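You operate a simulated robot arm through the tools that you are given. There is no shell and no other tool.

You run a simulated two-armed robot. Do the job below in one go: nothing can be reset, and whatever is moved stays where it is left.

## Task
Pack the small bearing with grease on the packer and lay it in the parts tray.
Fine: brass sleeve on top, pump only till grease shows, sleeve back.

Only the result counts: the job must be done as asked and must still hold three seconds after the hand-in. Knocking over, shifting, dropping, spilling or breaking anything else fails it.

## Robot
Two 7-joint arms with three-finger grippers on one trunk that stands fixed in place. Base frame: the origin is at the foot of the trunk, x ahead of it, y to its left, z up; the work surface is at about z = 85. Readings come in cm, degrees, newtons and seconds.
The left shoulder is at [3, 12.4, 118.3], the right one opposite. With the tool pointing down near the work surface each hand reaches from about 10 to 76 cm from the base axis, measured 20 degrees to its own side. Payload 2.2 kg a hand.
Tool frame (each hand has its own): the origin (TCP) lies between the finger pads and is the grasp point; the fingertips stand 2.8 cm ahead of it; z points along the fingers, y is the line along which they close. Largest opening 10.2 cm; the body of the gripper starts 7.1 cm behind the TCP.
Orientation is told as [roll, pitch, yaw] about the base's x, y, z axes, in that order, counted from this pose: with the fingers straight down and closing along the base's y, the tool's x points along the base's -x, its y along +y and its z along -z.

## Interface
- The arms move only by the tool nudge_tool. It takes "left_targets", "right_targets" or both (then of equal length, played together; a hand with none holds still); each is a list of rows, each an object (a shift or turn left out is 0, a gripper value left out holds the last) with "offset": the shift along the tool's x, y, z in cm, a list of three; "rot": the turn, a rotation vector about the tool's x, y, z in degrees, a list of three; "fingers": the finger opening in cm, from 0 to 10.2. In form: [{"offset": [tx, ty, tz], "rot": [rx, ry, rz], "fingers": fingers}, ...]. A call has 1 to 20 rows; each row is the pose to reach, as a shift and turn from the pose commanded when the call began, along the tool's axes at that moment. A row lasts 0.2 s, in which the tool goes at most 5 cm and 8.6 degrees; a call with a longer step from one row to the next is refused whole, and so is a gripper value outside its range. Where a pose cannot be reached the arm comes as near as it can. A force on the tool above 50 N (or 10 N above the force at the start of the call, whichever is more), or a blocked arm, ends the call early, and 0.2 s more pass. The fingers move at their own pace and stop on an object; they squeeze with about 36 N. The grip force told is the motor's: it shows also when the fingers shut on nothing. Time passes only in rows, and 0.2 s behind the last, so rows that repeat a pose let the fingers close. It gives the time, the measured TCP pose, the force on the tool (base axes), the opening and the grip force at its end, in the units of the frame above (readings bear some noise), with the torque about the TCP (base axes, N m) and any sound that the robot's microphone picked up.
- Cameras (640 x 400 px; columns grow to the right, rows downward): "scene" is now at [4.99, -0.04, 189.66]; the picture's right is [0.02, -1.00, 0.00], its down [-0.76, -0.01, -0.65] and it looks along [0.65, 0.01, -0.76] (base axes); focal length 344 px, centre (320, 200). "left" rides on the left gripper at [7.2, 3.8, -8.6] in its tool frame; the picture's right is [-0.46, 0.89, 0.00], its down [-0.60, -0.32, -0.73] and it looks along [-0.65, -0.34, 0.68] (tool axes); focal length 256 px, centre (320, 200). "right" rides on the right gripper at [6.9, 4.4, -8.6] in its tool frame; the picture's right is [-0.53, 0.84, 0.00], its down [-0.58, -0.37, -0.73] and it looks along [-0.62, -0.39, 0.68] (tool axes); focal length 256 px, centre (320, 200).
- grab_frame(camera): a new picture of that camera. The clock stands still meanwhile.
- raise_lower(by): slides the trunk up (or, below 0, down) by that many cm; the arms and the scene camera ride with it, the base frame stays. It gives what a move gives, with no picture.
- head_to(pan, tilt): turns the head with the scene camera to pan (to the left, within 143 degrees either way) and tilt (down, from -29 to 69), counted from straight ahead of the robot. It gives what a move gives.
- measure_at(camera, pixels): for up to 12 pixels [column, row] of the newest picture of that camera ("zoom" is the newest enlarged one), the place [x, y, z] in the base frame of the surface seen there, good to about 0.3 cm. The clock stands still meanwhile.
- inspect(camera, box): a new picture of the part [left, top, right, bottom] of that camera's present view, enlarged. The clock stands still meanwhile.
- job_done(): hands the job in; it is judged then, once.

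Unless the task says otherwise, let go and move clear before handing in.

The tools are called after ">>>" by a JSON object that holds its "api" and its "payload". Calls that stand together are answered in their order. nudge_tool: Moves the arms, as the interface text tells. Its arguments: {"type":"object","properties":{"left_targets":{"type":"array","items":{"type":"object","properties":{"offset":{"type":"array","items":{"type":"number"}},"rot":{"type":"array","items":{"type":"number"}},"fingers":{"type":"number"}}}},"right_targets":{"type":"array","items":{"type":"object","properties":{"offset":{"type":"array","items":{"type":"number"}},"rot":{"type":"array","items":{"type":"number"}},"fingers":{"type":"number"}}}}},"required":[]} The other tools are called the same way: raise_lower (by) slides the trunk up or down; head_to (pan, tilt) turns the head that bears the scene camera; grab_frame (camera) takes a picture; measure_at (camera, pixels) gives the place of the surface under pixels of a picture; inspect (camera, box) takes an enlarged picture of a part of a camera's view; job_done () hands the job in.

At the start:

```text
time_s: 0.0
left_ee_pos: [60.69, 28.55, 127.45]
left_tcp_rot: [0.0, 0.1, 0.0]
left_ft_force: [0.6, -0.5, -0.5]
left_ft_torque: [-0.01, 0.0, 0.04]
left_grip_width: 10.22
left_grip_force: 0.1
right_ee_pos: [43.8, -22.89, 123.33]
right_tcp_rot: [0.0, 0.0, 0.1]
right_ft_force: [0.3, -0.4, -0.7]
right_ft_torque: [0.0, -0.01, 0.01]
right_grip_width: 10.2
right_grip_force: 0.1
trunk travel left (down, up): [-42.5, 11.5]
head pan, tilt: [1.0, 49.3]
```

scene: 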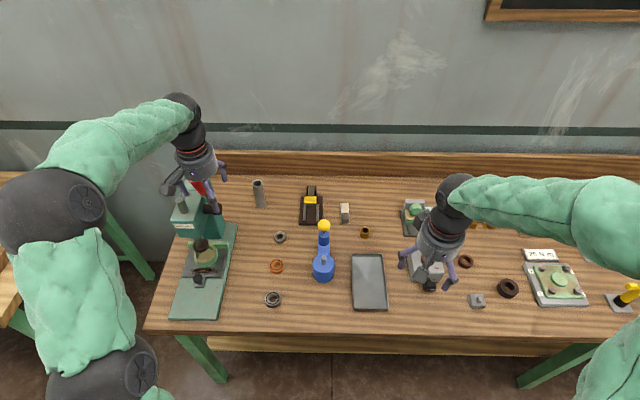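
right: 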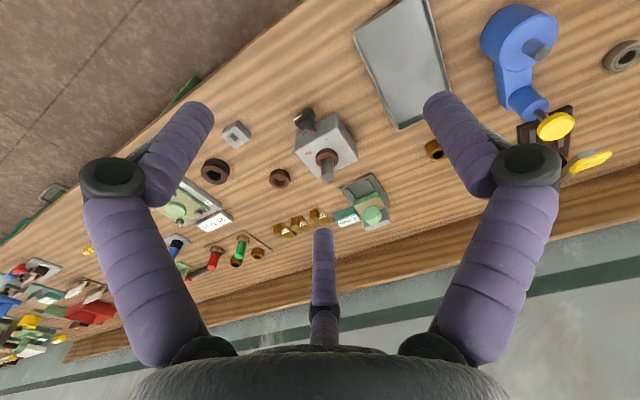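
left: 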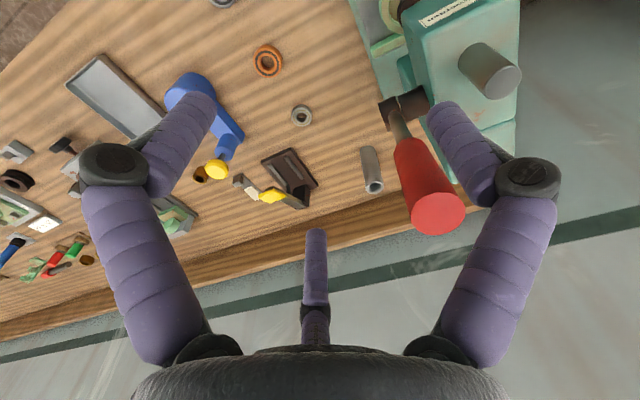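

The scene picture shows a blue packer near (323,265) with a yellow knob, several rings at (280,237), (277,266), (273,298), a brass bush at (365,232) and a grey tray at (369,282). I'll enlarge these areas before moving anything.

>>> {"api": "inspect", "payload": {"camera": "scene", "box": [230, 170, 410, 320]}}

>>> {"api": "inspect", "payload": {"camera": "scene", "box": [390, 170, 640, 330]}}

>>> {"api": "inspect", "payload": {"camera": "left", "box": [60, 0, 400, 230]}}

>>> {"api": "inspect", "payload": {"camera": "right", "box": [250, 0, 640, 240]}}

```text
2.67 times, centred on (320, 245) of scene
```

zoom: 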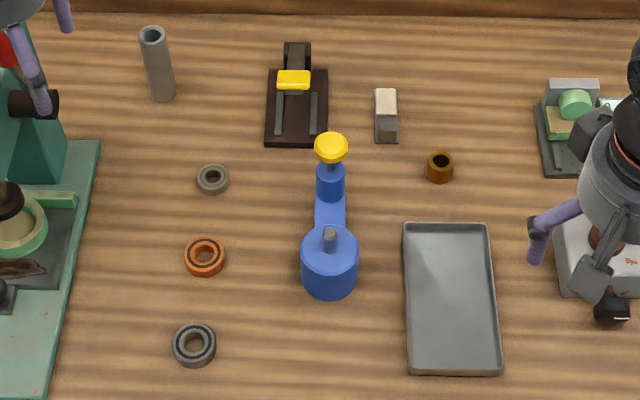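

```text
2.50 times, centred on (515, 250) of scene
```

zoom: 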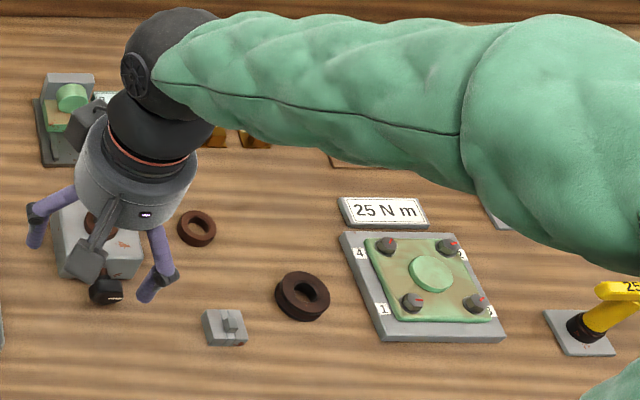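

```text
1.74 times, centred on (230, 115) of left
```

zoom: 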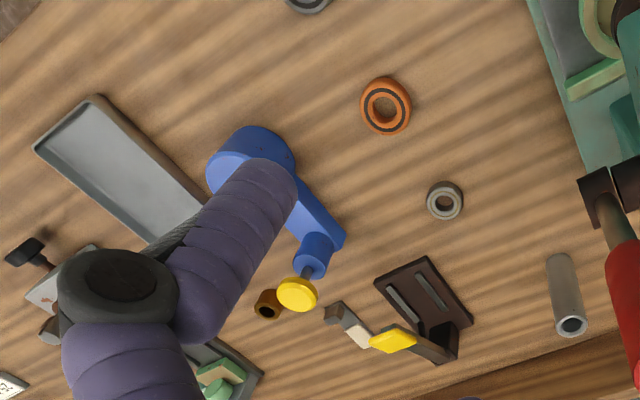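

```text
1.64 times, centred on (445, 120) of right
```

zoom: 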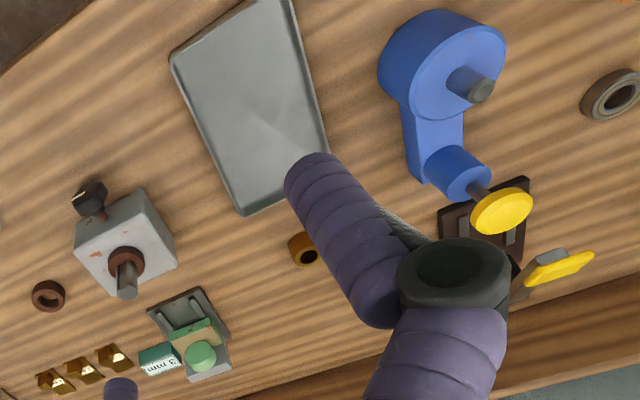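

The zoom shows a blue pot with a grey spigot, an arm to a pump cylinder with a yellow knob, and a brass sleeve beside it. There are three rings, and the small bearing is probably the upper grey one. I'll zoom tighter and measure them.

>>> {"api": "inspect", "payload": {"camera": "scene", "box": [256, 220, 304, 250]}}

>>> {"api": "measure_at", "payload": {"camera": "scene", "pixels": [[324, 225], [323, 258], [323, 265], [312, 268], [335, 268], [323, 281], [365, 229], [365, 237], [280, 237], [277, 266], [273, 298], [369, 282]]}}

>>> {"api": "inspect", "payload": {"camera": "scene", "box": [256, 250, 304, 280]}}

>>> {"api": "inspect", "payload": {"camera": "scene", "box": [250, 280, 298, 310]}}

>>> {"api": "inspect", "payload": {"camera": "scene", "box": [290, 210, 386, 290]}}

```text
13.33 times, centred on (280, 235) of scene
```

zoom: 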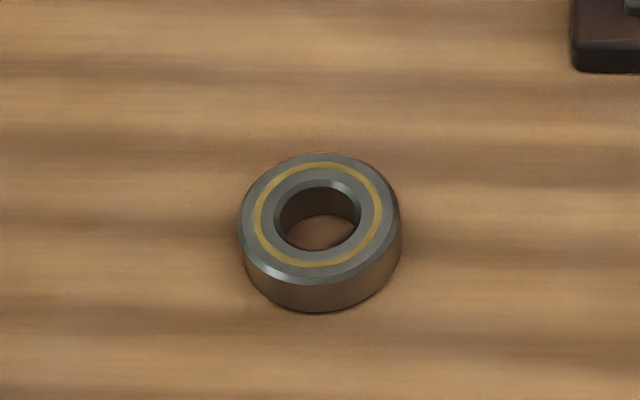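

```text
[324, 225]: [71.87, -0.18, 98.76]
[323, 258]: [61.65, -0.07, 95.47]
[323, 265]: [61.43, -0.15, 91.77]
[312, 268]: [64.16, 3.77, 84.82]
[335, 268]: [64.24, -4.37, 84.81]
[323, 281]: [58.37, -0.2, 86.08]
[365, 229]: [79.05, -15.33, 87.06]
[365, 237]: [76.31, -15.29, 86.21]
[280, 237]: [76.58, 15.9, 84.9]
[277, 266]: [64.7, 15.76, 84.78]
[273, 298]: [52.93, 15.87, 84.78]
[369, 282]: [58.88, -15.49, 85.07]
```

```text
13.33 times, centred on (280, 265) of scene
```

zoom: 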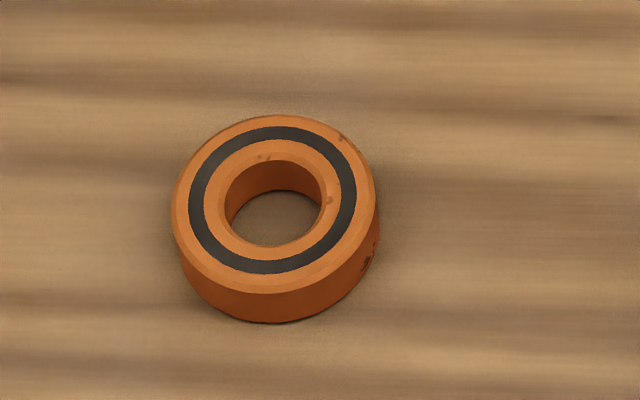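

```text
13.33 times, centred on (274, 295) of scene
```

zoom: 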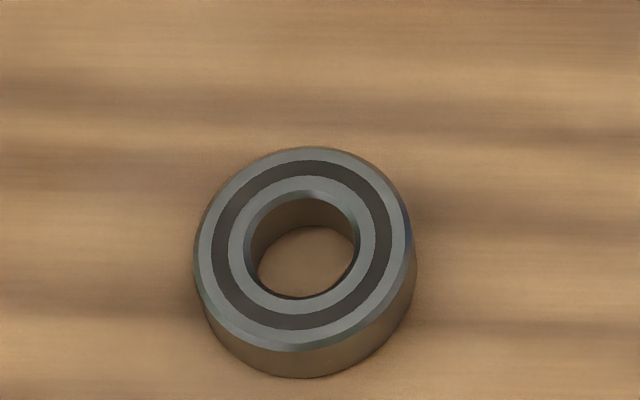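

```text
5.00 times, centred on (338, 250) of scene
```

zoom: 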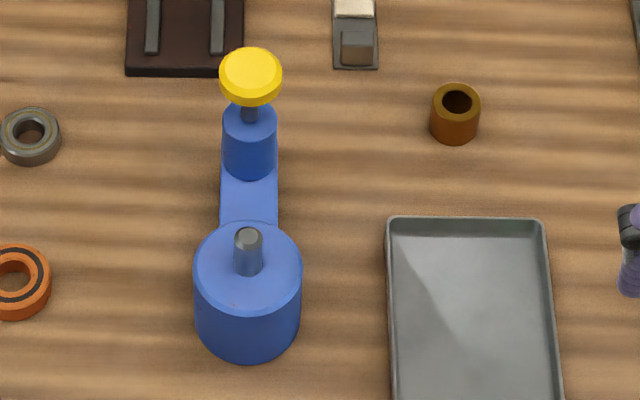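

The small bearing is the upper grey one with a brass-coloured ring, near (76.6, 15.9), about 4.4 cm across. The brass sleeve is near (77.5, -15.3) and the spigot near (61.5, -0.1). I'll look around for other trays and check the gripper shape before moving.

>>> {"api": "head_to", "payload": {"pan": -40, "tilt": 49}}

>>> {"api": "grab_frame", "payload": {"camera": "scene"}}

>>> {"api": "head_to", "payload": {"pan": 40, "tilt": 49}}

>>> {"api": "grab_frame", "payload": {"camera": "scene"}}

>>> {"api": "head_to", "payload": {"pan": 0, "tilt": 49}}

>>> {"api": "inspect", "payload": {"camera": "scene", "box": [150, 130, 240, 230]}}

```text
time_s: 1.1
left_ee_pos: [60.59, 28.4, 127.41]
left_tcp_rot: [0.0, 0.0, 0.0]
left_ft_force: [0.7, 0.0, -0.3]
left_ft_torque: [-0.02, -0.03, 0.01]
left_grip_width: 10.2
left_grip_force: 0.0
right_ee_pos: [43.79, -22.87, 123.26]
right_tcp_rot: [0.0, 0.0, 0.1]
right_ft_force: [0.0, 0.8, 0.6]
right_ft_torque: [-0.04, 0.01, 0.0]
right_grip_width: 10.21
right_grip_force: 0.0
trunk travel left (down, up): [-42.5, 11.5]
head pan, tilt: [-40.0, 49.0]
```

```text
taken
```

scene: 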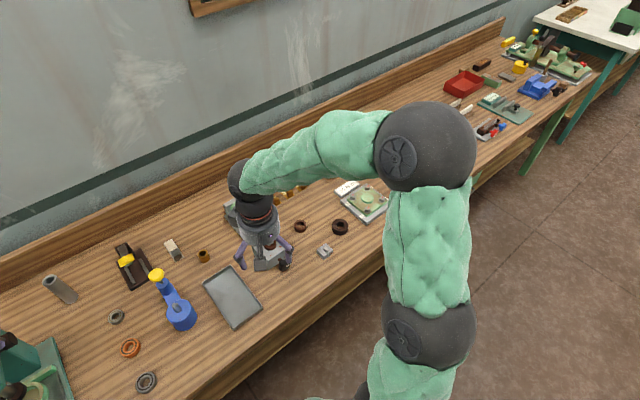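

```text
time_s: 2.6
left_ee_pos: [60.69, 28.53, 127.42]
left_tcp_rot: [0.1, 0.0, 0.0]
left_ft_force: [-0.1, 0.4, 0.8]
left_ft_torque: [0.0, -0.01, 0.02]
left_grip_width: 10.2
left_grip_force: 0.1
right_ee_pos: [43.76, -22.83, 123.27]
right_tcp_rot: [0.0, 0.1, 0.1]
right_ft_force: [0.0, 0.1, -0.8]
right_ft_torque: [-0.01, -0.01, -0.02]
right_grip_width: 10.19
right_grip_force: 0.1
trunk travel left (down, up): [-42.5, 11.5]
head pan, tilt: [40.0, 49.0]
```

```text
taken
```

scene: 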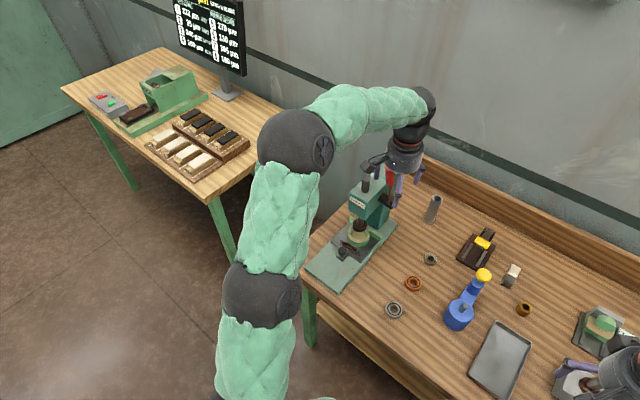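

```text
time_s: 3.7
left_ee_pos: [60.73, 28.49, 127.33]
left_tcp_rot: [0.0, 0.1, 0.0]
left_ft_force: [-0.5, 0.4, 1.2]
left_ft_torque: [0.01, 0.0, -0.01]
left_grip_width: 10.18
left_grip_force: 0.0
right_ee_pos: [43.66, -22.78, 123.37]
right_tcp_rot: [0.0, 0.0, 0.1]
right_ft_force: [-0.6, 0.1, -0.3]
right_ft_torque: [-0.01, -0.01, 0.02]
right_grip_width: 10.2
right_grip_force: 0.1
trunk travel left (down, up): [-42.5, 11.5]
head pan, tilt: [0.0, 49.0]
```

```text
4.00 times, centred on (195, 180) of scene
```

zoom: 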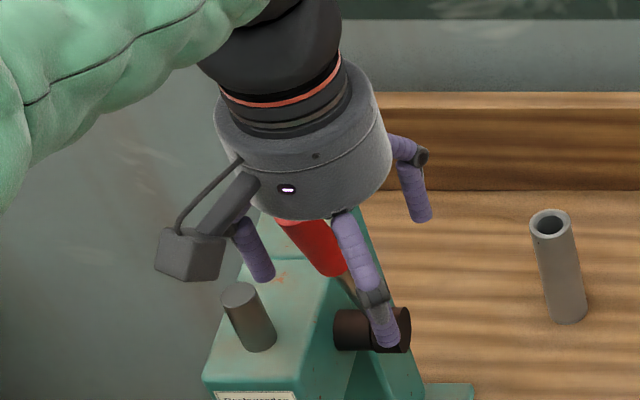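

The three rings and single tray are confirmed. The hand pictures seem to show three fingers, although the text says two, so I'll measure the finger pixels at (195,105), (445,115) and (315,235) in the left picture to find where they really are.

>>> {"api": "grab_frame", "payload": {"camera": "left"}}

>>> {"api": "measure_at", "payload": {"camera": "left", "pixels": [[195, 110], [160, 190], [445, 120], [480, 190], [315, 235], [315, 290], [130, 240], [510, 240], [320, 370], [260, 370]]}}

>>> {"api": "grab_frame", "payload": {"camera": "scene"}}

```text
taken
```

left: 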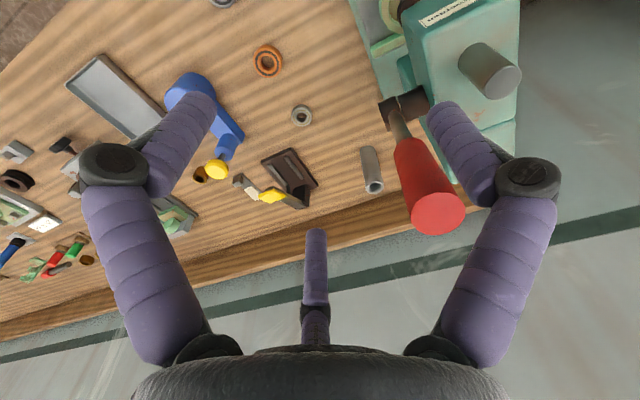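

```text
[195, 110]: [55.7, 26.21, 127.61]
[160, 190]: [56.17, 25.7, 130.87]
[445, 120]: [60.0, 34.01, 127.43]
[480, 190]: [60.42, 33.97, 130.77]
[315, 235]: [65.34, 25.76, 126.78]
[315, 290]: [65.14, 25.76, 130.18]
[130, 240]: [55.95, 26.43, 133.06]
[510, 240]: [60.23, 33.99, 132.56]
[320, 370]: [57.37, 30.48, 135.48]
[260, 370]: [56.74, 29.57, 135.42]
```

```text
taken
```

scene: 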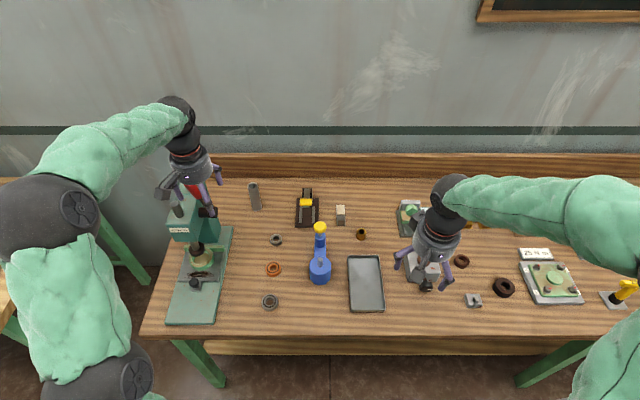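

The measured finger surfaces sit around the TCP roughly 120 degrees apart, which doesn't match the two-finger description. I'll partly close the left fingers in free air and look at how they move.

>>> {"api": "nudge_tool", "payload": {"left_targets": [{"fingers": 4.0}, {"fingers": 4.0}, {"fingers": 4.0}]}}

>>> {"api": "grab_frame", "payload": {"camera": "left"}}

>>> {"api": "inspect", "payload": {"camera": "scene", "box": [150, 130, 240, 230]}}

```text
time_s: 4.5
left_ee_pos: [60.67, 28.52, 127.45]
left_tcp_rot: [0.0, -0.1, 0.0]
left_ft_force: [-0.2, -0.3, 0.4]
left_ft_torque: [-0.01, 0.02, 0.03]
left_grip_width: 4.0
left_grip_force: 0.1
right_ee_pos: [43.81, -22.83, 123.25]
right_tcp_rot: [0.0, 0.0, 0.1]
right_ft_force: [0.0, 0.0, 0.5]
right_ft_torque: [-0.03, -0.02, 0.02]
right_grip_width: 10.2
right_grip_force: 0.2
trunk travel left (down, up): [-42.5, 11.5]
head pan, tilt: [0.0, 49.0]
```

```text
taken
```

left: 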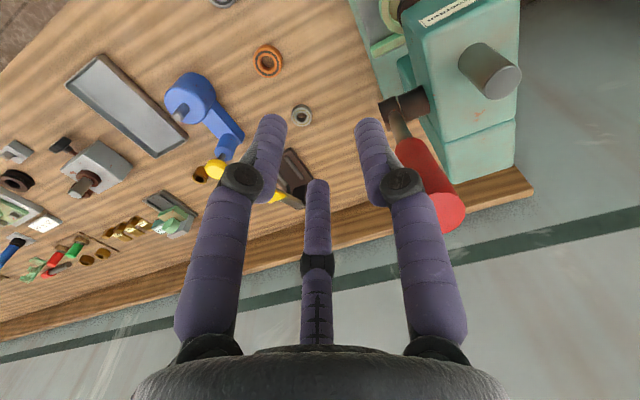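

```text
4.00 times, centred on (195, 180) of scene
```

zoom: 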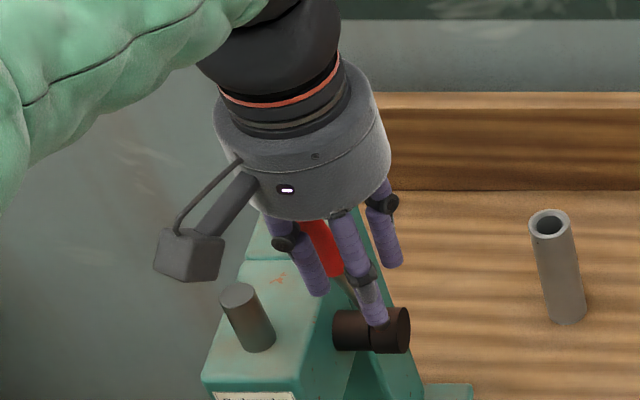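

Three visible fingers close toward the centre together, so this works on round parts either way. I'll measure the closed tips and the arrangement.

>>> {"api": "measure_at", "payload": {"camera": "left", "pixels": [[272, 122], [283, 125], [270, 150], [369, 124], [358, 130], [375, 150], [318, 184], [318, 210], [318, 240]]}}

```text
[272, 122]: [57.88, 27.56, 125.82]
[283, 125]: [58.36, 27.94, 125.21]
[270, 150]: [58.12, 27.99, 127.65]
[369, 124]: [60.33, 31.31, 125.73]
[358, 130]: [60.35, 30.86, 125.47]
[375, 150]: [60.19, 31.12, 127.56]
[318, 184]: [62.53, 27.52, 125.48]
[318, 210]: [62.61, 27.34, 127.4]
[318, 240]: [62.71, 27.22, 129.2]
```

The tips are at TCP −2.4 cm and about 2 cm radial from the centre at opening 4. I'll move the left hand high over the small bearing and part way down to test reach with the tool straight down.

>>> {"api": "nudge_tool", "payload": {"left_targets": [{"offset": [-3, -4, 0], "fingers": 7}, {"offset": [-6, -8, 0]}, {"offset": [-9, -12.5, 0]}, {"offset": [-12, -12.5, 0]}, {"offset": [-15, -12.5, 3]}, {"offset": [-15.5, -12.5, 7]}, {"offset": [-15.5, -12.5, 11]}, {"offset": [-15.5, -12.5, 15]}, {"offset": [-15.5, -12.5, 20]}, {"offset": [-15.5, -12.5, 24]}]}}

>>> {"api": "grab_frame", "payload": {"camera": "left"}}

>>> {"api": "grab_frame", "payload": {"camera": "scene"}}

```text
refused: row 3 steps farther than a row can; nothing moved
```

```text
taken
```

left: 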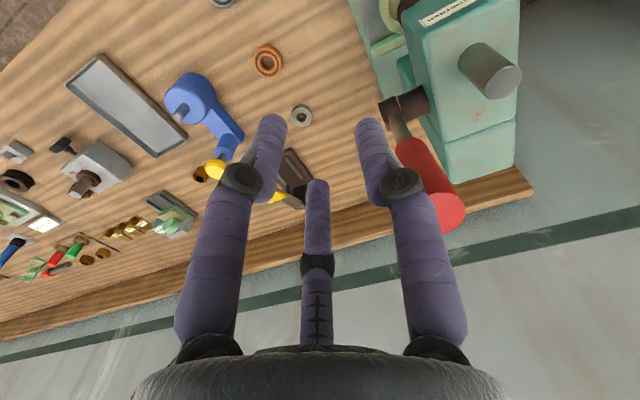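

```text
taken
```

scene: 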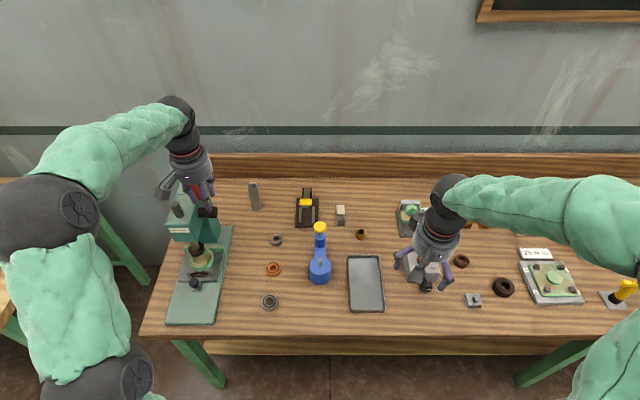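

The third row's step was just over 5 cm, so the call was refused and nothing moved. I'll resend it with smaller steps.

>>> {"api": "nudge_tool", "payload": {"left_targets": [{"offset": [-2, -4, 0], "fingers": 7}, {"offset": [-4, -8, 0]}, {"offset": [-6, -12, 0]}, {"offset": [-10, -12.5, 0]}, {"offset": [-13, -12.5, 3]}, {"offset": [-15.5, -12.5, 6]}, {"offset": [-15.5, -12.5, 10]}, {"offset": [-15.5, -12.5, 14]}, {"offset": [-15.5, -12.5, 18]}, {"offset": [-15.5, -12.5, 22]}, {"offset": [-15.5, -12.5, 24]}]}}

>>> {"api": "grab_frame", "payload": {"camera": "left"}}

>>> {"api": "grab_frame", "payload": {"camera": "scene"}}

```text
time_s: 6.9
left_ee_pos: [75.13, 15.89, 103.36]
left_tcp_rot: [0.1, 0.0, 0.2]
left_ft_force: [-0.3, -0.5, -0.1]
left_ft_torque: [0.02, 0.01, -0.02]
left_grip_width: 6.99
left_grip_force: 0.0
left hand out of reach, approached as far as the arm can: row 6, 7, 8, 9, 10, 11
right_ee_pos: [43.83, -22.95, 123.29]
right_tcp_rot: [0.1, 0.0, 0.0]
right_ft_force: [0.2, -0.1, -0.4]
right_ft_torque: [0.02, 0.05, 0.04]
right_grip_width: 10.2
right_grip_force: 0.1
trunk travel left (down, up): [-42.5, 11.5]
head pan, tilt: [0.0, 49.0]
```

```text
taken
```

left: 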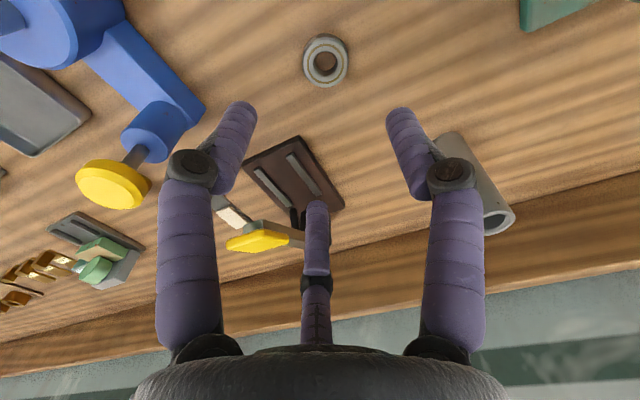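

```text
taken
```

scene: 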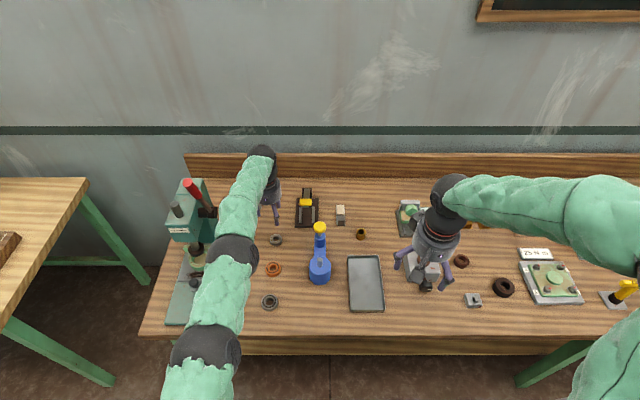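

At z 103 the arm stretched to x = 75.1, just short of the bearing. The bearing is clear at (325,62) in the left view, so I'll measure it there and the packer too.

>>> {"api": "measure_at", "payload": {"camera": "left", "pixels": [[310, 45], [340, 45], [325, 38], [325, 80], [305, 65], [346, 65], [326, 63], [118, 180], [158, 120], [30, 20]]}}

>>> {"api": "inspect", "payload": {"camera": "left", "box": [275, 20, 375, 100]}}

```text
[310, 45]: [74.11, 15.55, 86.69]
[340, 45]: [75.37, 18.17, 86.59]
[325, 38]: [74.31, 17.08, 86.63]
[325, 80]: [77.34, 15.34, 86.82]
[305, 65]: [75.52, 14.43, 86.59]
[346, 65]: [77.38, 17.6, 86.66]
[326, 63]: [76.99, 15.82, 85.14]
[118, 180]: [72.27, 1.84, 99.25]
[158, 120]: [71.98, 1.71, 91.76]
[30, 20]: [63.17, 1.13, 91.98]
```

```text
5.00 times, centred on (325, 60) of left
```

zoom: 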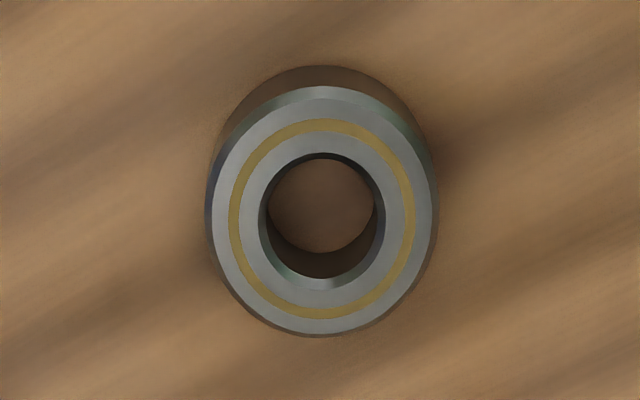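

The bearing top is at z ≈ 86.7 (1.75 tall), centred near (76.0, 16.1), and the pot top is at z ≈ 92. I'll check how close the press on the left is to the arm before lowering the trunk for better reach.

>>> {"api": "measure_at", "payload": {"camera": "scene", "pixels": [[193, 188], [205, 212], [178, 210], [215, 235], [225, 255], [254, 195], [306, 202], [235, 290], [240, 240], [262, 180], [228, 240], [213, 215]]}}

>>> {"api": "inspect", "payload": {"camera": "scene", "box": [160, 150, 300, 260]}}

```text
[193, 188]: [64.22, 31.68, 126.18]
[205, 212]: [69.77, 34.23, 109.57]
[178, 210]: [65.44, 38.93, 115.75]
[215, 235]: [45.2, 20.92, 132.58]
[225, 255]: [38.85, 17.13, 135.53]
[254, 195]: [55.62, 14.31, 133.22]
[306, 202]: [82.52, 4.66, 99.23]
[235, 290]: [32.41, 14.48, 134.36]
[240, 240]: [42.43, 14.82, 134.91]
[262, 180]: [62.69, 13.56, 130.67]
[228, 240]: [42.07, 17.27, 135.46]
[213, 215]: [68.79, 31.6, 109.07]
```

```text
3.64 times, centred on (230, 205) of scene
```

zoom: 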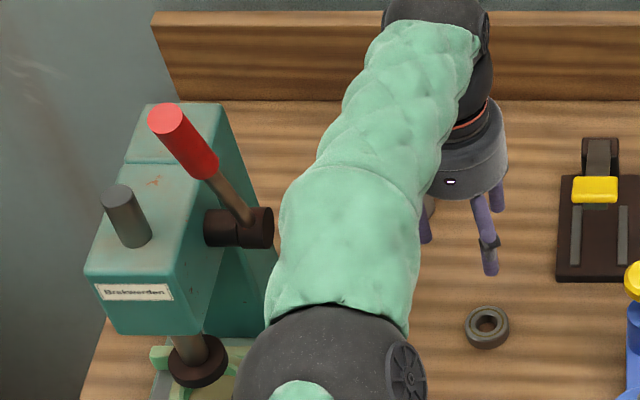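

The arm is more than 8 cm clear of the press, and the right fingertips stay well above the grey box. I'll lower the trunk by 10 cm and watch the left hand.

>>> {"api": "raise_lower", "payload": {"by": -10}}

>>> {"api": "grab_frame", "payload": {"camera": "left"}}

>>> {"api": "grab_frame", "payload": {"camera": "scene"}}

```text
time_s: 8.2
left_ee_pos: [75.2, 15.92, 93.58]
left_tcp_rot: [0.0, 0.0, 0.0]
left_ft_force: [-0.5, -0.1, -0.1]
left_ft_torque: [0.0, 0.0, 0.01]
left_grip_width: 6.97
left_grip_force: 0.2
right_ee_pos: [43.86, -22.7, 113.28]
right_tcp_rot: [0.0, 0.0, 0.1]
right_ft_force: [-0.1, -0.7, 0.6]
right_ft_torque: [-0.03, -0.02, 0.01]
right_grip_width: 10.19
right_grip_force: 0.0
trunk travel left (down, up): [-32.5, 21.5]
head pan, tilt: [0.0, 49.0]
```

```text
taken
```

left: 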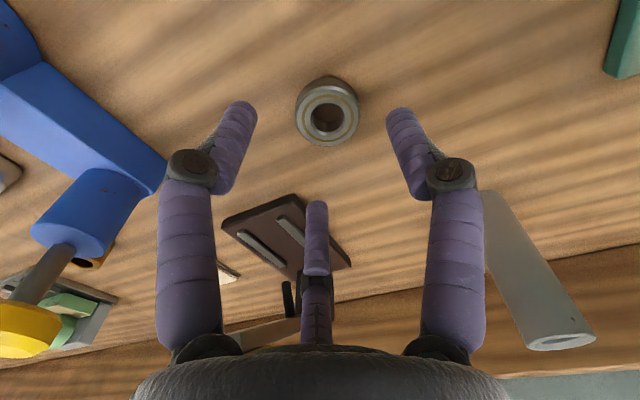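

```text
taken
```

scene: 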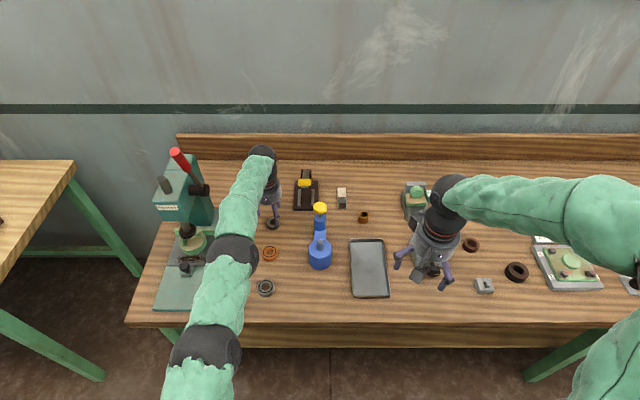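

The trunk is down and the left hand is at z 93.6 with the bearing in full view at (328,110). I'll measure its rim in an enlarged view.

>>> {"api": "inspect", "payload": {"camera": "left", "box": [264, 70, 392, 150]}}

>>> {"api": "measure_at", "payload": {"camera": "zoom", "pixels": [[320, 95], [320, 365], [190, 210], [455, 210], [320, 180], [320, 295], [270, 225], [375, 225], [100, 200], [550, 200]]}}

```text
5.00 times, centred on (328, 110) of left
```

zoom: 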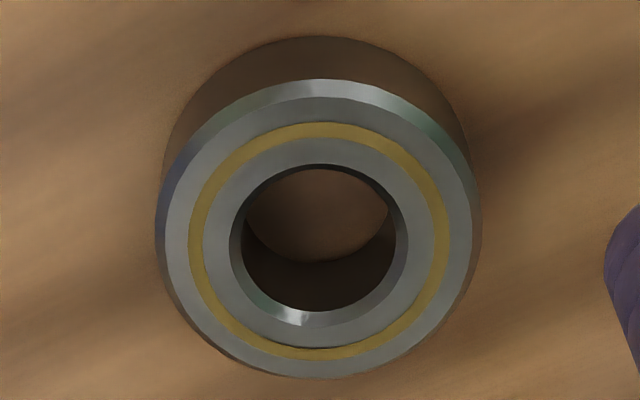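

```text
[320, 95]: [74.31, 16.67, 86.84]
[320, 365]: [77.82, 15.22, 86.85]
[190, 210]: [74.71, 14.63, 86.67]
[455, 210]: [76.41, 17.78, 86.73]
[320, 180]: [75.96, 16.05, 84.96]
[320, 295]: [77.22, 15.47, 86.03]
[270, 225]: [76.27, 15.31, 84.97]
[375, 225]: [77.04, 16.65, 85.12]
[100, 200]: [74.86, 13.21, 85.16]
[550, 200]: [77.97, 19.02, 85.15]
```

The bearing centre comes out near (76.0, 16.1). I'll tilt the tool 5 degrees forward in place to learn which pose it counts from and whether that gives the reach.

>>> {"api": "nudge_tool", "payload": {"left_targets": [{"rot": [0, -2.5, 0], "fingers": 7}, {"rot": [0, -5, 0]}, {"rot": [0, -5, 0]}]}}

```text
time_s: 9.0
left_ee_pos: [75.2, 16.08, 93.5]
left_tcp_rot: [0.1, -5.0, 0.1]
left_ft_force: [0.6, 0.3, 0.0]
left_ft_torque: [0.02, 0.0, 0.04]
left_grip_width: 6.98
left_grip_force: 0.1
right_ee_pos: [43.87, -22.8, 113.32]
right_tcp_rot: [0.0, 0.0, 0.1]
right_ft_force: [0.3, 0.4, -1.0]
right_ft_torque: [0.0, -0.03, -0.01]
right_grip_width: 10.22
right_grip_force: 0.1
trunk travel left (down, up): [-32.5, 21.5]
head pan, tilt: [0.0, 49.0]
```

It counts from the pose actually reached, and the tilt is now −5 degrees. I'll descend over the bearing to TCP (76.0, 16.1, 88.4) with the fingers open and look before closing.

>>> {"api": "nudge_tool", "payload": {"left_targets": [{"offset": [-0.8, 0.05, 1.0], "fingers": 7}, {"offset": [-0.7, 0.05, 2.0]}, {"offset": [-0.6, 0.05, 3.0]}, {"offset": [-0.5, 0.05, 4.0]}, {"offset": [-0.4, 0.05, 4.7]}, {"offset": [-0.36, 0.05, 5.15]}, {"offset": [-0.36, 0.05, 5.15]}]}}

>>> {"api": "grab_frame", "payload": {"camera": "left"}}

>>> {"api": "inspect", "payload": {"camera": "scene", "box": [230, 160, 310, 240]}}

```text
time_s: 10.6
left_ee_pos: [75.92, 15.91, 88.27]
left_tcp_rot: [0.0, -5.1, 0.1]
left_ft_force: [0.4, -0.1, -0.1]
left_ft_torque: [-0.03, 0.01, -0.01]
left_grip_width: 6.98
left_grip_force: 0.0
right_ee_pos: [43.83, -22.86, 113.27]
right_tcp_rot: [0.0, 0.0, 0.2]
right_ft_force: [0.4, -0.1, -0.2]
right_ft_torque: [0.02, -0.01, -0.04]
right_grip_width: 10.21
right_grip_force: 0.1
trunk travel left (down, up): [-32.5, 21.5]
head pan, tilt: [0.0, 49.0]
```

```text
taken
```

left: 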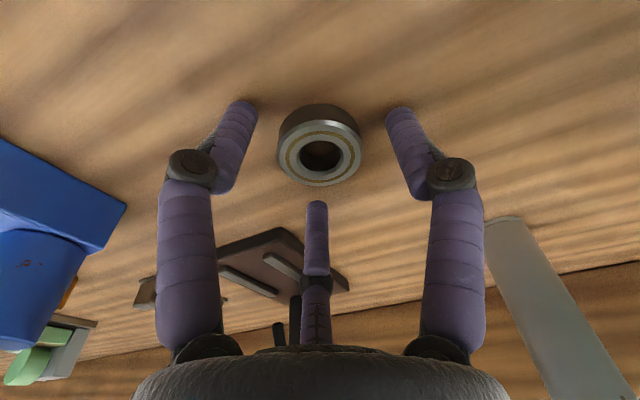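

```text
5.00 times, centred on (270, 200) of scene
```

zoom: 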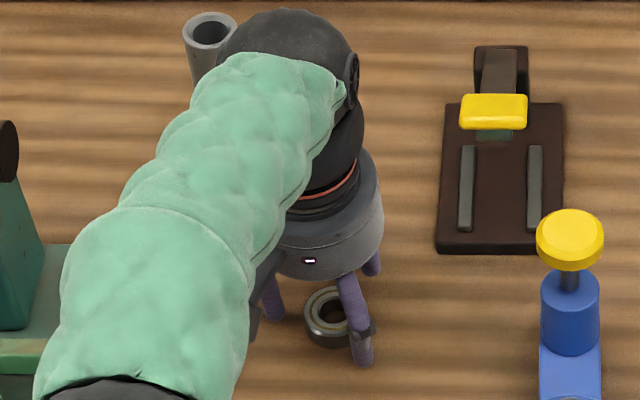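

The bearing sits between the fingers, its ring centre at (321,156) against an expected (319,163), so it is about 0.3 cm nearer the camera. I'll make a small centring shift and then close on it.

>>> {"api": "nudge_tool", "payload": {"left_targets": [{"offset": [0.2, 0.15, 0], "fingers": 7}, {"offset": [0.25, 0.15, 0], "fingers": 5.2}, {"offset": [0.25, 0.15, 0], "fingers": 4.6}, {"offset": [0.25, 0.15, 0], "fingers": 4.0}, {"offset": [0.25, 0.15, 0], "fingers": 3.0}, {"offset": [0.25, 0.15, 0], "fingers": 3.0}]}}

>>> {"api": "grab_frame", "payload": {"camera": "left"}}

```text
time_s: 12.0
left_ee_pos: [75.76, 15.98, 88.34]
left_tcp_rot: [0.0, -5.0, 0.1]
left_ft_force: [0.4, 0.3, 0.2]
left_ft_torque: [0.07, 0.02, -0.03]
left_grip_width: 4.12
left_grip_force: 36.3
right_ee_pos: [43.8, -22.82, 113.34]
right_tcp_rot: [0.1, 0.0, 0.0]
right_ft_force: [-0.2, 0.1, 0.0]
right_ft_torque: [-0.03, -0.03, -0.01]
right_grip_width: 10.22
right_grip_force: 0.2
trunk travel left (down, up): [-32.5, 21.5]
head pan, tilt: [0.0, 49.0]
```

```text
taken
```

left: 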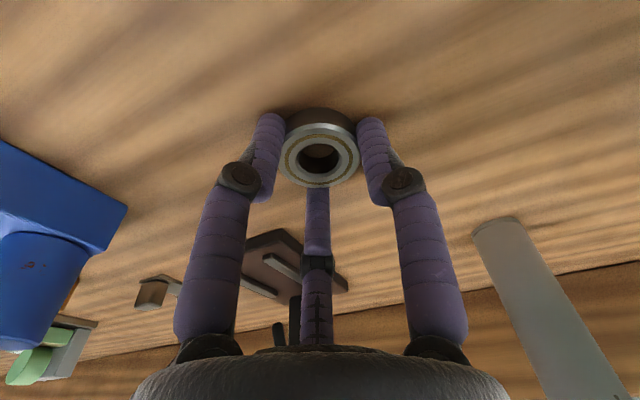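

Gripped at 4.12 cm with 36 N. I'll lift gently a few centimetres and look at how the bearing hangs.

>>> {"api": "nudge_tool", "payload": {"left_targets": [{"offset": [0, 0, -0.5], "fingers": 3.0}, {"offset": [0, 0, -1.5]}, {"offset": [0, 0, -3]}, {"offset": [0, 0, -5]}, {"offset": [0, 0, -5]}]}}

>>> {"api": "grab_frame", "payload": {"camera": "left"}}

>>> {"api": "inspect", "payload": {"camera": "scene", "box": [230, 160, 310, 240]}}

>>> {"api": "inspect", "payload": {"camera": "left", "box": [256, 90, 384, 210]}}

```text
time_s: 13.2
left_ee_pos: [75.29, 16.02, 93.34]
left_tcp_rot: [0.0, -5.0, 0.0]
left_ft_force: [-0.2, -0.2, -1.3]
left_ft_torque: [0.02, 0.01, 0.01]
left_grip_width: 4.14
left_grip_force: 36.4
right_ee_pos: [43.89, -22.81, 113.22]
right_tcp_rot: [0.0, 0.0, 0.1]
right_ft_force: [-0.4, -0.5, 0.4]
right_ft_torque: [0.01, 0.02, 0.01]
right_grip_width: 10.21
right_grip_force: 0.1
trunk travel left (down, up): [-32.5, 21.5]
head pan, tilt: [0.0, 49.0]
```

```text
taken
```

left: 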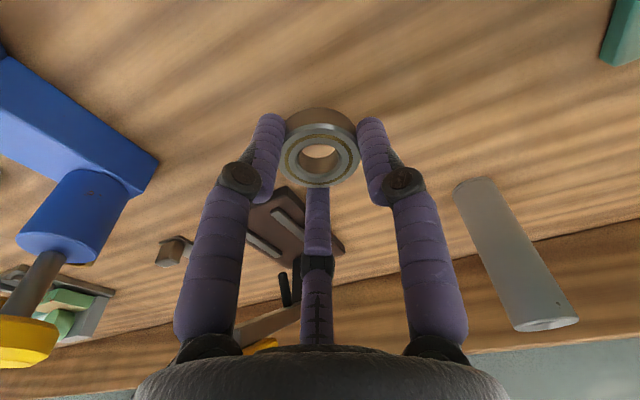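

```text
5.00 times, centred on (270, 200) of scene
```

zoom: 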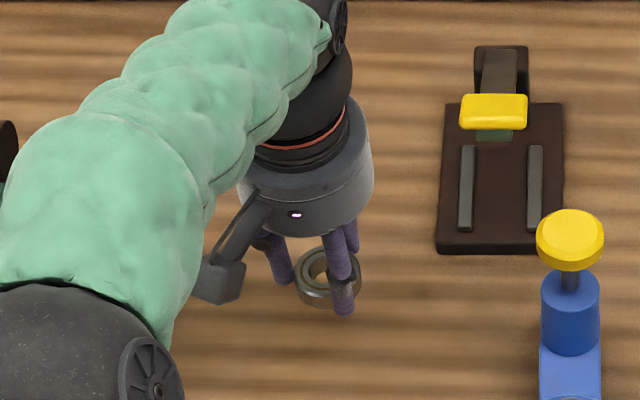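

```text
3.33 times, centred on (320, 150) of left
```

zoom: 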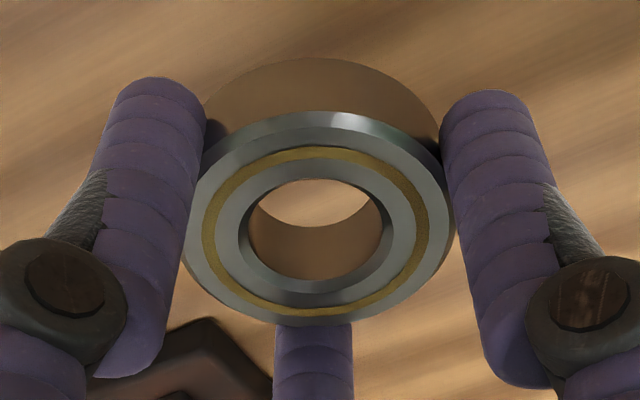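

The bearing is lifted and held between the fingers. I'll measure its top face to find its centre and tilt relative to the TCP.

>>> {"api": "measure_at", "payload": {"camera": "zoom", "pixels": [[206, 232], [427, 232], [316, 152], [316, 310], [240, 175], [392, 175], [240, 285], [392, 285], [316, 170], [316, 288]]}}

>>> {"api": "measure_at", "payload": {"camera": "zoom", "pixels": [[206, 232], [427, 232], [316, 152], [316, 310], [240, 175], [392, 175], [240, 285], [392, 285], [316, 170], [316, 288]]}}

```text
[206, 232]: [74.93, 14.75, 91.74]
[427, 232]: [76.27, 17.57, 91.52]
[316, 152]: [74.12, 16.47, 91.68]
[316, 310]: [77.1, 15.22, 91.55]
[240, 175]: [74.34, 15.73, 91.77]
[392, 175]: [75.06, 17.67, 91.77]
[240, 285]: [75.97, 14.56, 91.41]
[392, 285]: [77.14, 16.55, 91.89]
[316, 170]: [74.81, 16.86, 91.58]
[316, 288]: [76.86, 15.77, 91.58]
```

```text
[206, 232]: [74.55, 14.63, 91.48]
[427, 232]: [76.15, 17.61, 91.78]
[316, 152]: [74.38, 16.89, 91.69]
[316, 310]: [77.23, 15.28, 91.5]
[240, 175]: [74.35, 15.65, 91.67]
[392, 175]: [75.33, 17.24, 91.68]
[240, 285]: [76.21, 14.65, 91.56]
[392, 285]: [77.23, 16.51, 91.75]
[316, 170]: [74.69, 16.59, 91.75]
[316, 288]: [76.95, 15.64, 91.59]
```

The bearing is level and centred within about 0.2 cm of the tool axis. I'll raise it clear and carry it to above the spigot at about (61.4, −0.1, 104), keeping the tilt.

>>> {"api": "nudge_tool", "payload": {"left_targets": [{"offset": [-0.35, 0, -4], "fingers": 3.0}, {"offset": [-0.7, 0, -8]}, {"offset": [-0.93, 0, -10.66]}, {"offset": [2, -3.5, -11]}, {"offset": [5, -7, -11.2]}, {"offset": [8, -10.5, -11.5]}, {"offset": [11, -14, -11.7]}, {"offset": [12.9, -16.1, -11.87]}, {"offset": [12.9, -16.1, -11.87]}]}}

>>> {"api": "grab_frame", "payload": {"camera": "left"}}

>>> {"api": "grab_frame", "payload": {"camera": "scene"}}

```text
time_s: 15.2
left_ee_pos: [61.49, 0.09, 104.0]
left_tcp_rot: [0.0, -5.1, 0.1]
left_ft_force: [0.7, 0.0, -0.9]
left_ft_torque: [-0.02, 0.02, -0.01]
left_grip_width: 4.09
left_grip_force: 35.9
right_ee_pos: [43.79, -22.8, 113.21]
right_tcp_rot: [-0.1, 0.1, 0.1]
right_ft_force: [-0.7, -0.3, 0.4]
right_ft_torque: [0.0, 0.0, 0.01]
right_grip_width: 10.18
right_grip_force: 0.1
trunk travel left (down, up): [-32.5, 21.5]
head pan, tilt: [0.0, 49.0]
```

```text
taken
```

left: 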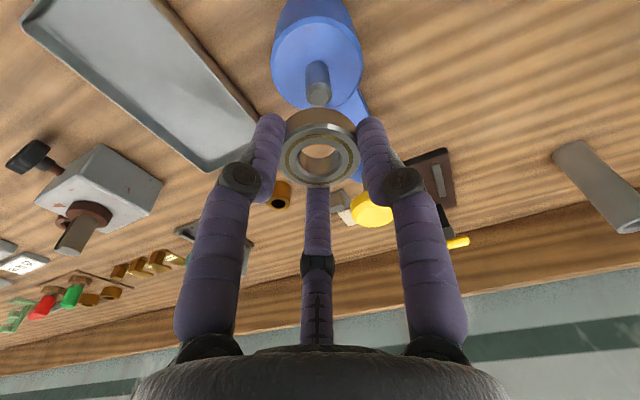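

```text
taken
```

scene: 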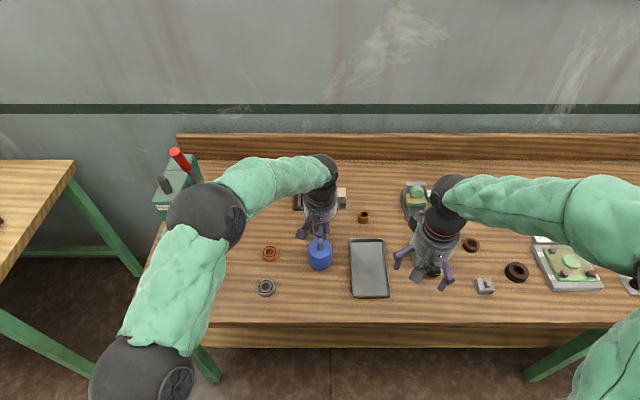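

The spigot is at (318,80) in the left view, beneath the held bearing at (320,160). I'll zoom in and measure the spigot top, pot top and bearing in the same picture.

>>> {"api": "inspect", "payload": {"camera": "left", "box": [240, 20, 400, 120]}}

>>> {"api": "measure_at", "payload": {"camera": "zoom", "pixels": [[312, 290], [285, 290], [340, 290], [312, 272], [312, 310], [310, 200], [200, 200], [440, 200], [250, 100], [370, 100], [180, 250], [460, 250]]}}

>>> {"api": "inspect", "payload": {"camera": "scene", "box": [280, 200, 360, 280]}}

```text
4.00 times, centred on (320, 70) of left
```

zoom: 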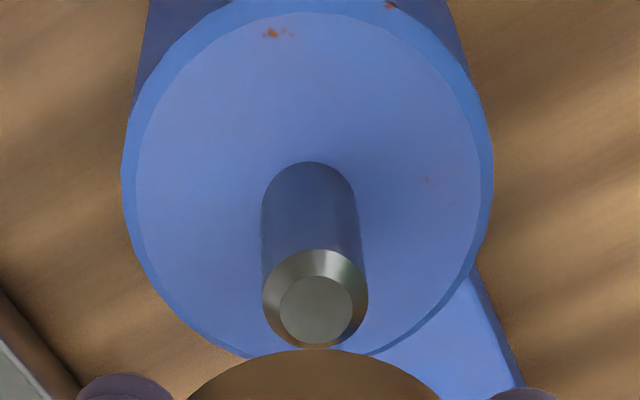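

```text
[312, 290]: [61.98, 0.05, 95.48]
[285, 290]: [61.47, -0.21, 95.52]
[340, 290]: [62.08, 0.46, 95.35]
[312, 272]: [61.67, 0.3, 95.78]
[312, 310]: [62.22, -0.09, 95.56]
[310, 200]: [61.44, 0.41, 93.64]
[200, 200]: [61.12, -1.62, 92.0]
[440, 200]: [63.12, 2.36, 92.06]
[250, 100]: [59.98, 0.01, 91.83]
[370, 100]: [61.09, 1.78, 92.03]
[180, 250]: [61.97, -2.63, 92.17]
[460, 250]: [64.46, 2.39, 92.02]
```

```text
5.00 times, centred on (320, 240) of scene
```

zoom: 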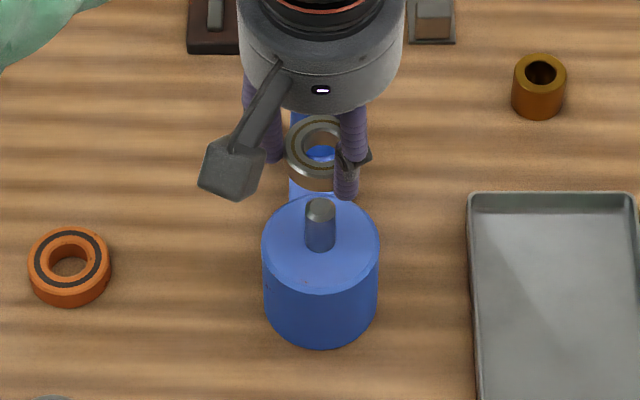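

In the same picture the spigot top works out at (62.2, 0.05) and the bearing at (61.6, 0.09), so I need about +0.6 cm in x. I'll make that shift and come down until the bearing is just above the spigot.

>>> {"api": "nudge_tool", "payload": {"left_targets": [{"offset": [-0.55, 0, 1], "fingers": 3.0}, {"offset": [-0.4, 0, 2.2]}, {"offset": [-0.3, 0, 3.3]}, {"offset": [-0.22, 0, 4.3]}, {"offset": [-0.22, 0, 4.3]}]}}

>>> {"api": "inspect", "payload": {"camera": "left", "box": [240, 90, 400, 190]}}

>>> {"api": "inspect", "payload": {"camera": "scene", "box": [296, 205, 344, 265]}}

>>> {"api": "grab_frame", "payload": {"camera": "right"}}

```text
time_s: 16.4
left_ee_pos: [62.05, -0.05, 99.67]
left_tcp_rot: [0.0, -4.9, 0.1]
left_ft_force: [0.2, 0.0, -0.9]
left_ft_torque: [0.01, -0.03, -0.02]
left_grip_width: 4.13
left_grip_force: 36.5
right_ee_pos: [43.75, -22.79, 113.33]
right_tcp_rot: [0.0, 0.1, 0.1]
right_ft_force: [0.3, 0.3, 1.0]
right_ft_torque: [-0.01, 0.0, 0.0]
right_grip_width: 10.19
right_grip_force: 0.1
trunk travel left (down, up): [-32.5, 21.5]
head pan, tilt: [0.0, 49.0]
```

```text
4.00 times, centred on (320, 140) of left
```

zoom: 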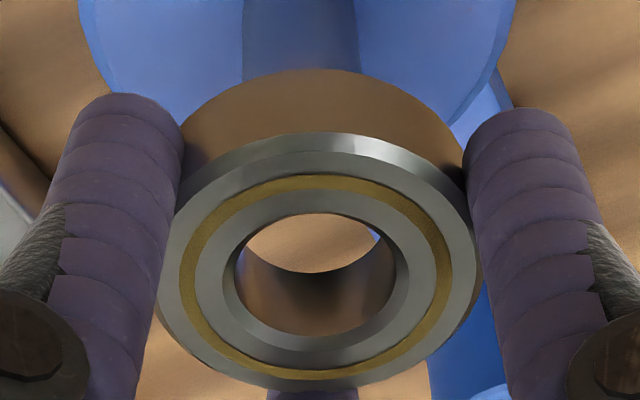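

```text
6.67 times, centred on (320, 235) of scene
```

zoom: 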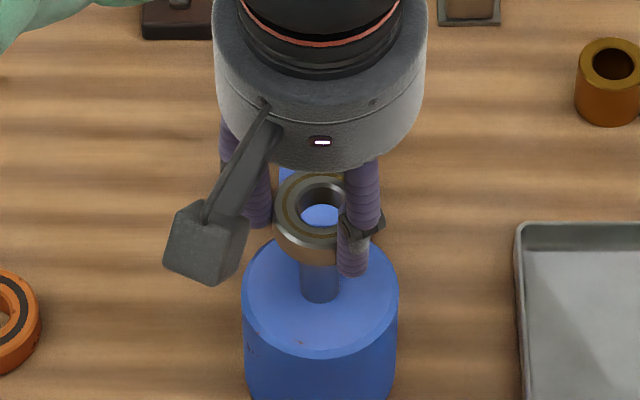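

```text
taken
```

right: 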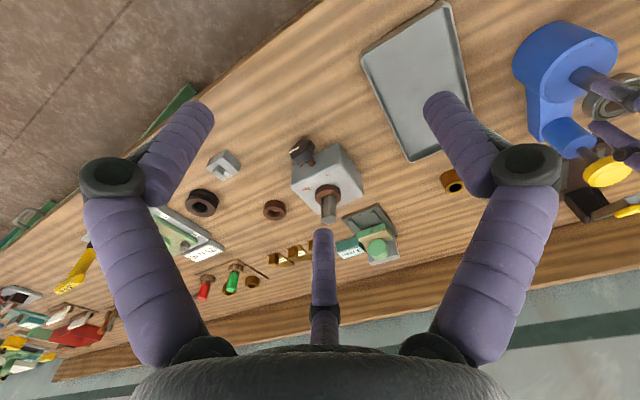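

The scene zoom shows the bearing centred over the spigot sideways (bore at 320, spigot at 321), and the chamfered tip gives some capture range. I'll lower in small steps and watch the force.

>>> {"api": "nudge_tool", "payload": {"left_targets": [{"offset": [0.03, 0.04, 0.4], "fingers": 3.0}, {"offset": [0.06, 0.04, 0.8]}, {"offset": [0.09, 0.04, 1.2]}, {"offset": [0.09, 0.04, 1.2]}]}}

>>> {"api": "inspect", "payload": {"camera": "scene", "box": [296, 205, 344, 265]}}

>>> {"api": "inspect", "payload": {"camera": "left", "box": [240, 90, 400, 190]}}

```text
time_s: 17.4
left_ee_pos: [62.06, -0.02, 98.62]
left_tcp_rot: [0.0, -5.0, 0.1]
left_ft_force: [-3.5, 1.2, 3.9]
left_ft_torque: [0.08, 0.19, 0.01]
left_grip_width: 4.14
left_grip_force: 36.1
right_ee_pos: [43.74, -22.76, 113.29]
right_tcp_rot: [0.0, 0.0, 0.1]
right_ft_force: [0.0, 0.1, -0.2]
right_ft_torque: [0.02, 0.0, 0.02]
right_grip_width: 10.22
right_grip_force: 0.0
trunk travel left (down, up): [-32.5, 21.5]
head pan, tilt: [0.0, 49.0]
```

```text
6.67 times, centred on (320, 235) of scene
```

zoom: 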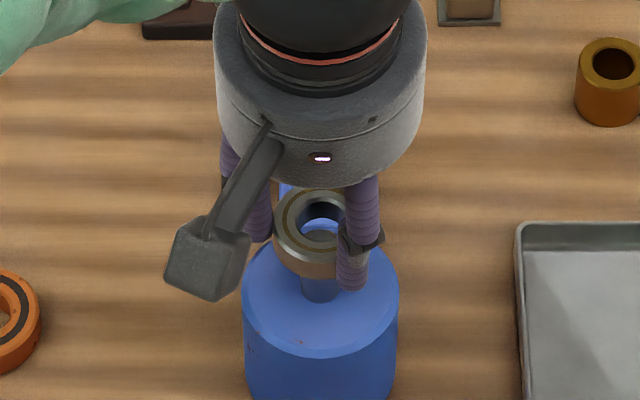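

```text
4.00 times, centred on (320, 140) of left
```

zoom: 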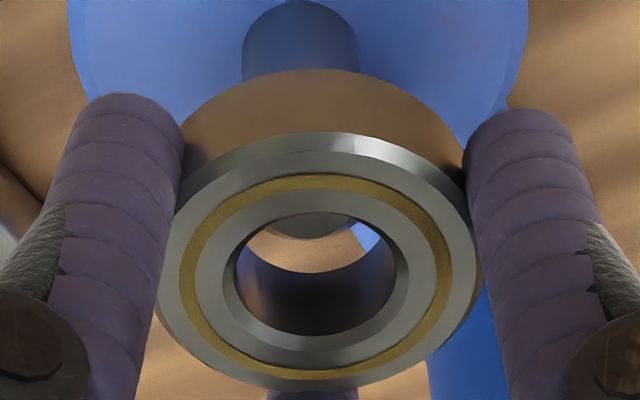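

The force shows contact of about (−3.5, +1.2, +4.8) N, so the bore edge is on the spigot chamfer and the bearing is slightly too far in +x. I'll shift by −0.1 in x and +0.04 in y and see whether the side force goes away.

>>> {"api": "nudge_tool", "payload": {"left_targets": [{"offset": [0.05, 0.02, 0], "fingers": 3.0}, {"offset": [0.1, 0.04, 0]}, {"offset": [0.1, 0.04, 0]}]}}

```text
time_s: 18.2
left_ee_pos: [62.02, 0.05, 98.55]
left_tcp_rot: [0.0, -5.0, 0.1]
left_ft_force: [-1.8, 1.6, 0.3]
left_ft_torque: [0.05, 0.06, -0.03]
left_grip_width: 4.1
left_grip_force: 36.1
right_ee_pos: [43.77, -22.83, 113.27]
right_tcp_rot: [-0.1, -0.1, 0.1]
right_ft_force: [0.4, -0.5, -0.1]
right_ft_torque: [-0.01, -0.02, -0.01]
right_grip_width: 10.2
right_grip_force: 0.0
trunk travel left (down, up): [-32.5, 21.5]
head pan, tilt: [0.0, 49.0]
```

The force dropped to (−1.8, +1.6, +1.2). I'll shift slightly further the same way and lower a little.

>>> {"api": "nudge_tool", "payload": {"left_targets": [{"offset": [0.06, 0.05, 0], "fingers": 3.0}, {"offset": [0.08, 0.06, 0.2]}, {"offset": [0.1, 0.06, 0.4]}, {"offset": [0.1, 0.06, 0.4]}]}}

```text
time_s: 19.2
left_ee_pos: [61.82, 0.04, 98.21]
left_tcp_rot: [-0.1, -5.0, -0.1]
left_ft_force: [0.2, 0.8, -0.3]
left_ft_torque: [-0.01, 0.03, 0.03]
left_grip_width: 4.09
left_grip_force: 35.3
right_ee_pos: [43.81, -22.82, 113.32]
right_tcp_rot: [-0.1, -0.1, 0.1]
right_ft_force: [0.4, 0.3, -0.9]
right_ft_torque: [-0.03, 0.01, 0.02]
right_grip_width: 10.2
right_grip_force: 0.1
trunk travel left (down, up): [-32.5, 21.5]
head pan, tilt: [0.0, 49.0]
```

The forces are near zero at z 98.2 with the bearing over the tip. I'll keep lowering vertically in small steps.

>>> {"api": "nudge_tool", "payload": {"left_targets": [{"offset": [0.02, 0, 0.2], "fingers": 3.0}, {"offset": [0.035, 0, 0.4]}, {"offset": [0.05, 0, 0.6]}, {"offset": [0.07, 0, 0.8]}, {"offset": [0.07, 0, 0.8]}]}}

```text
time_s: 20.4
left_ee_pos: [61.78, 0.11, 97.43]
left_tcp_rot: [0.0, -5.0, 0.1]
left_ft_force: [0.9, -0.1, -0.8]
left_ft_torque: [0.01, 0.0, 0.0]
left_grip_width: 4.1
left_grip_force: 35.8
right_ee_pos: [43.75, -22.87, 113.32]
right_tcp_rot: [0.0, 0.1, 0.1]
right_ft_force: [-0.9, -0.5, -0.5]
right_ft_torque: [0.01, 0.01, -0.01]
right_grip_width: 10.2
right_grip_force: 0.0
trunk travel left (down, up): [-32.5, 21.5]
head pan, tilt: [0.0, 49.0]
```

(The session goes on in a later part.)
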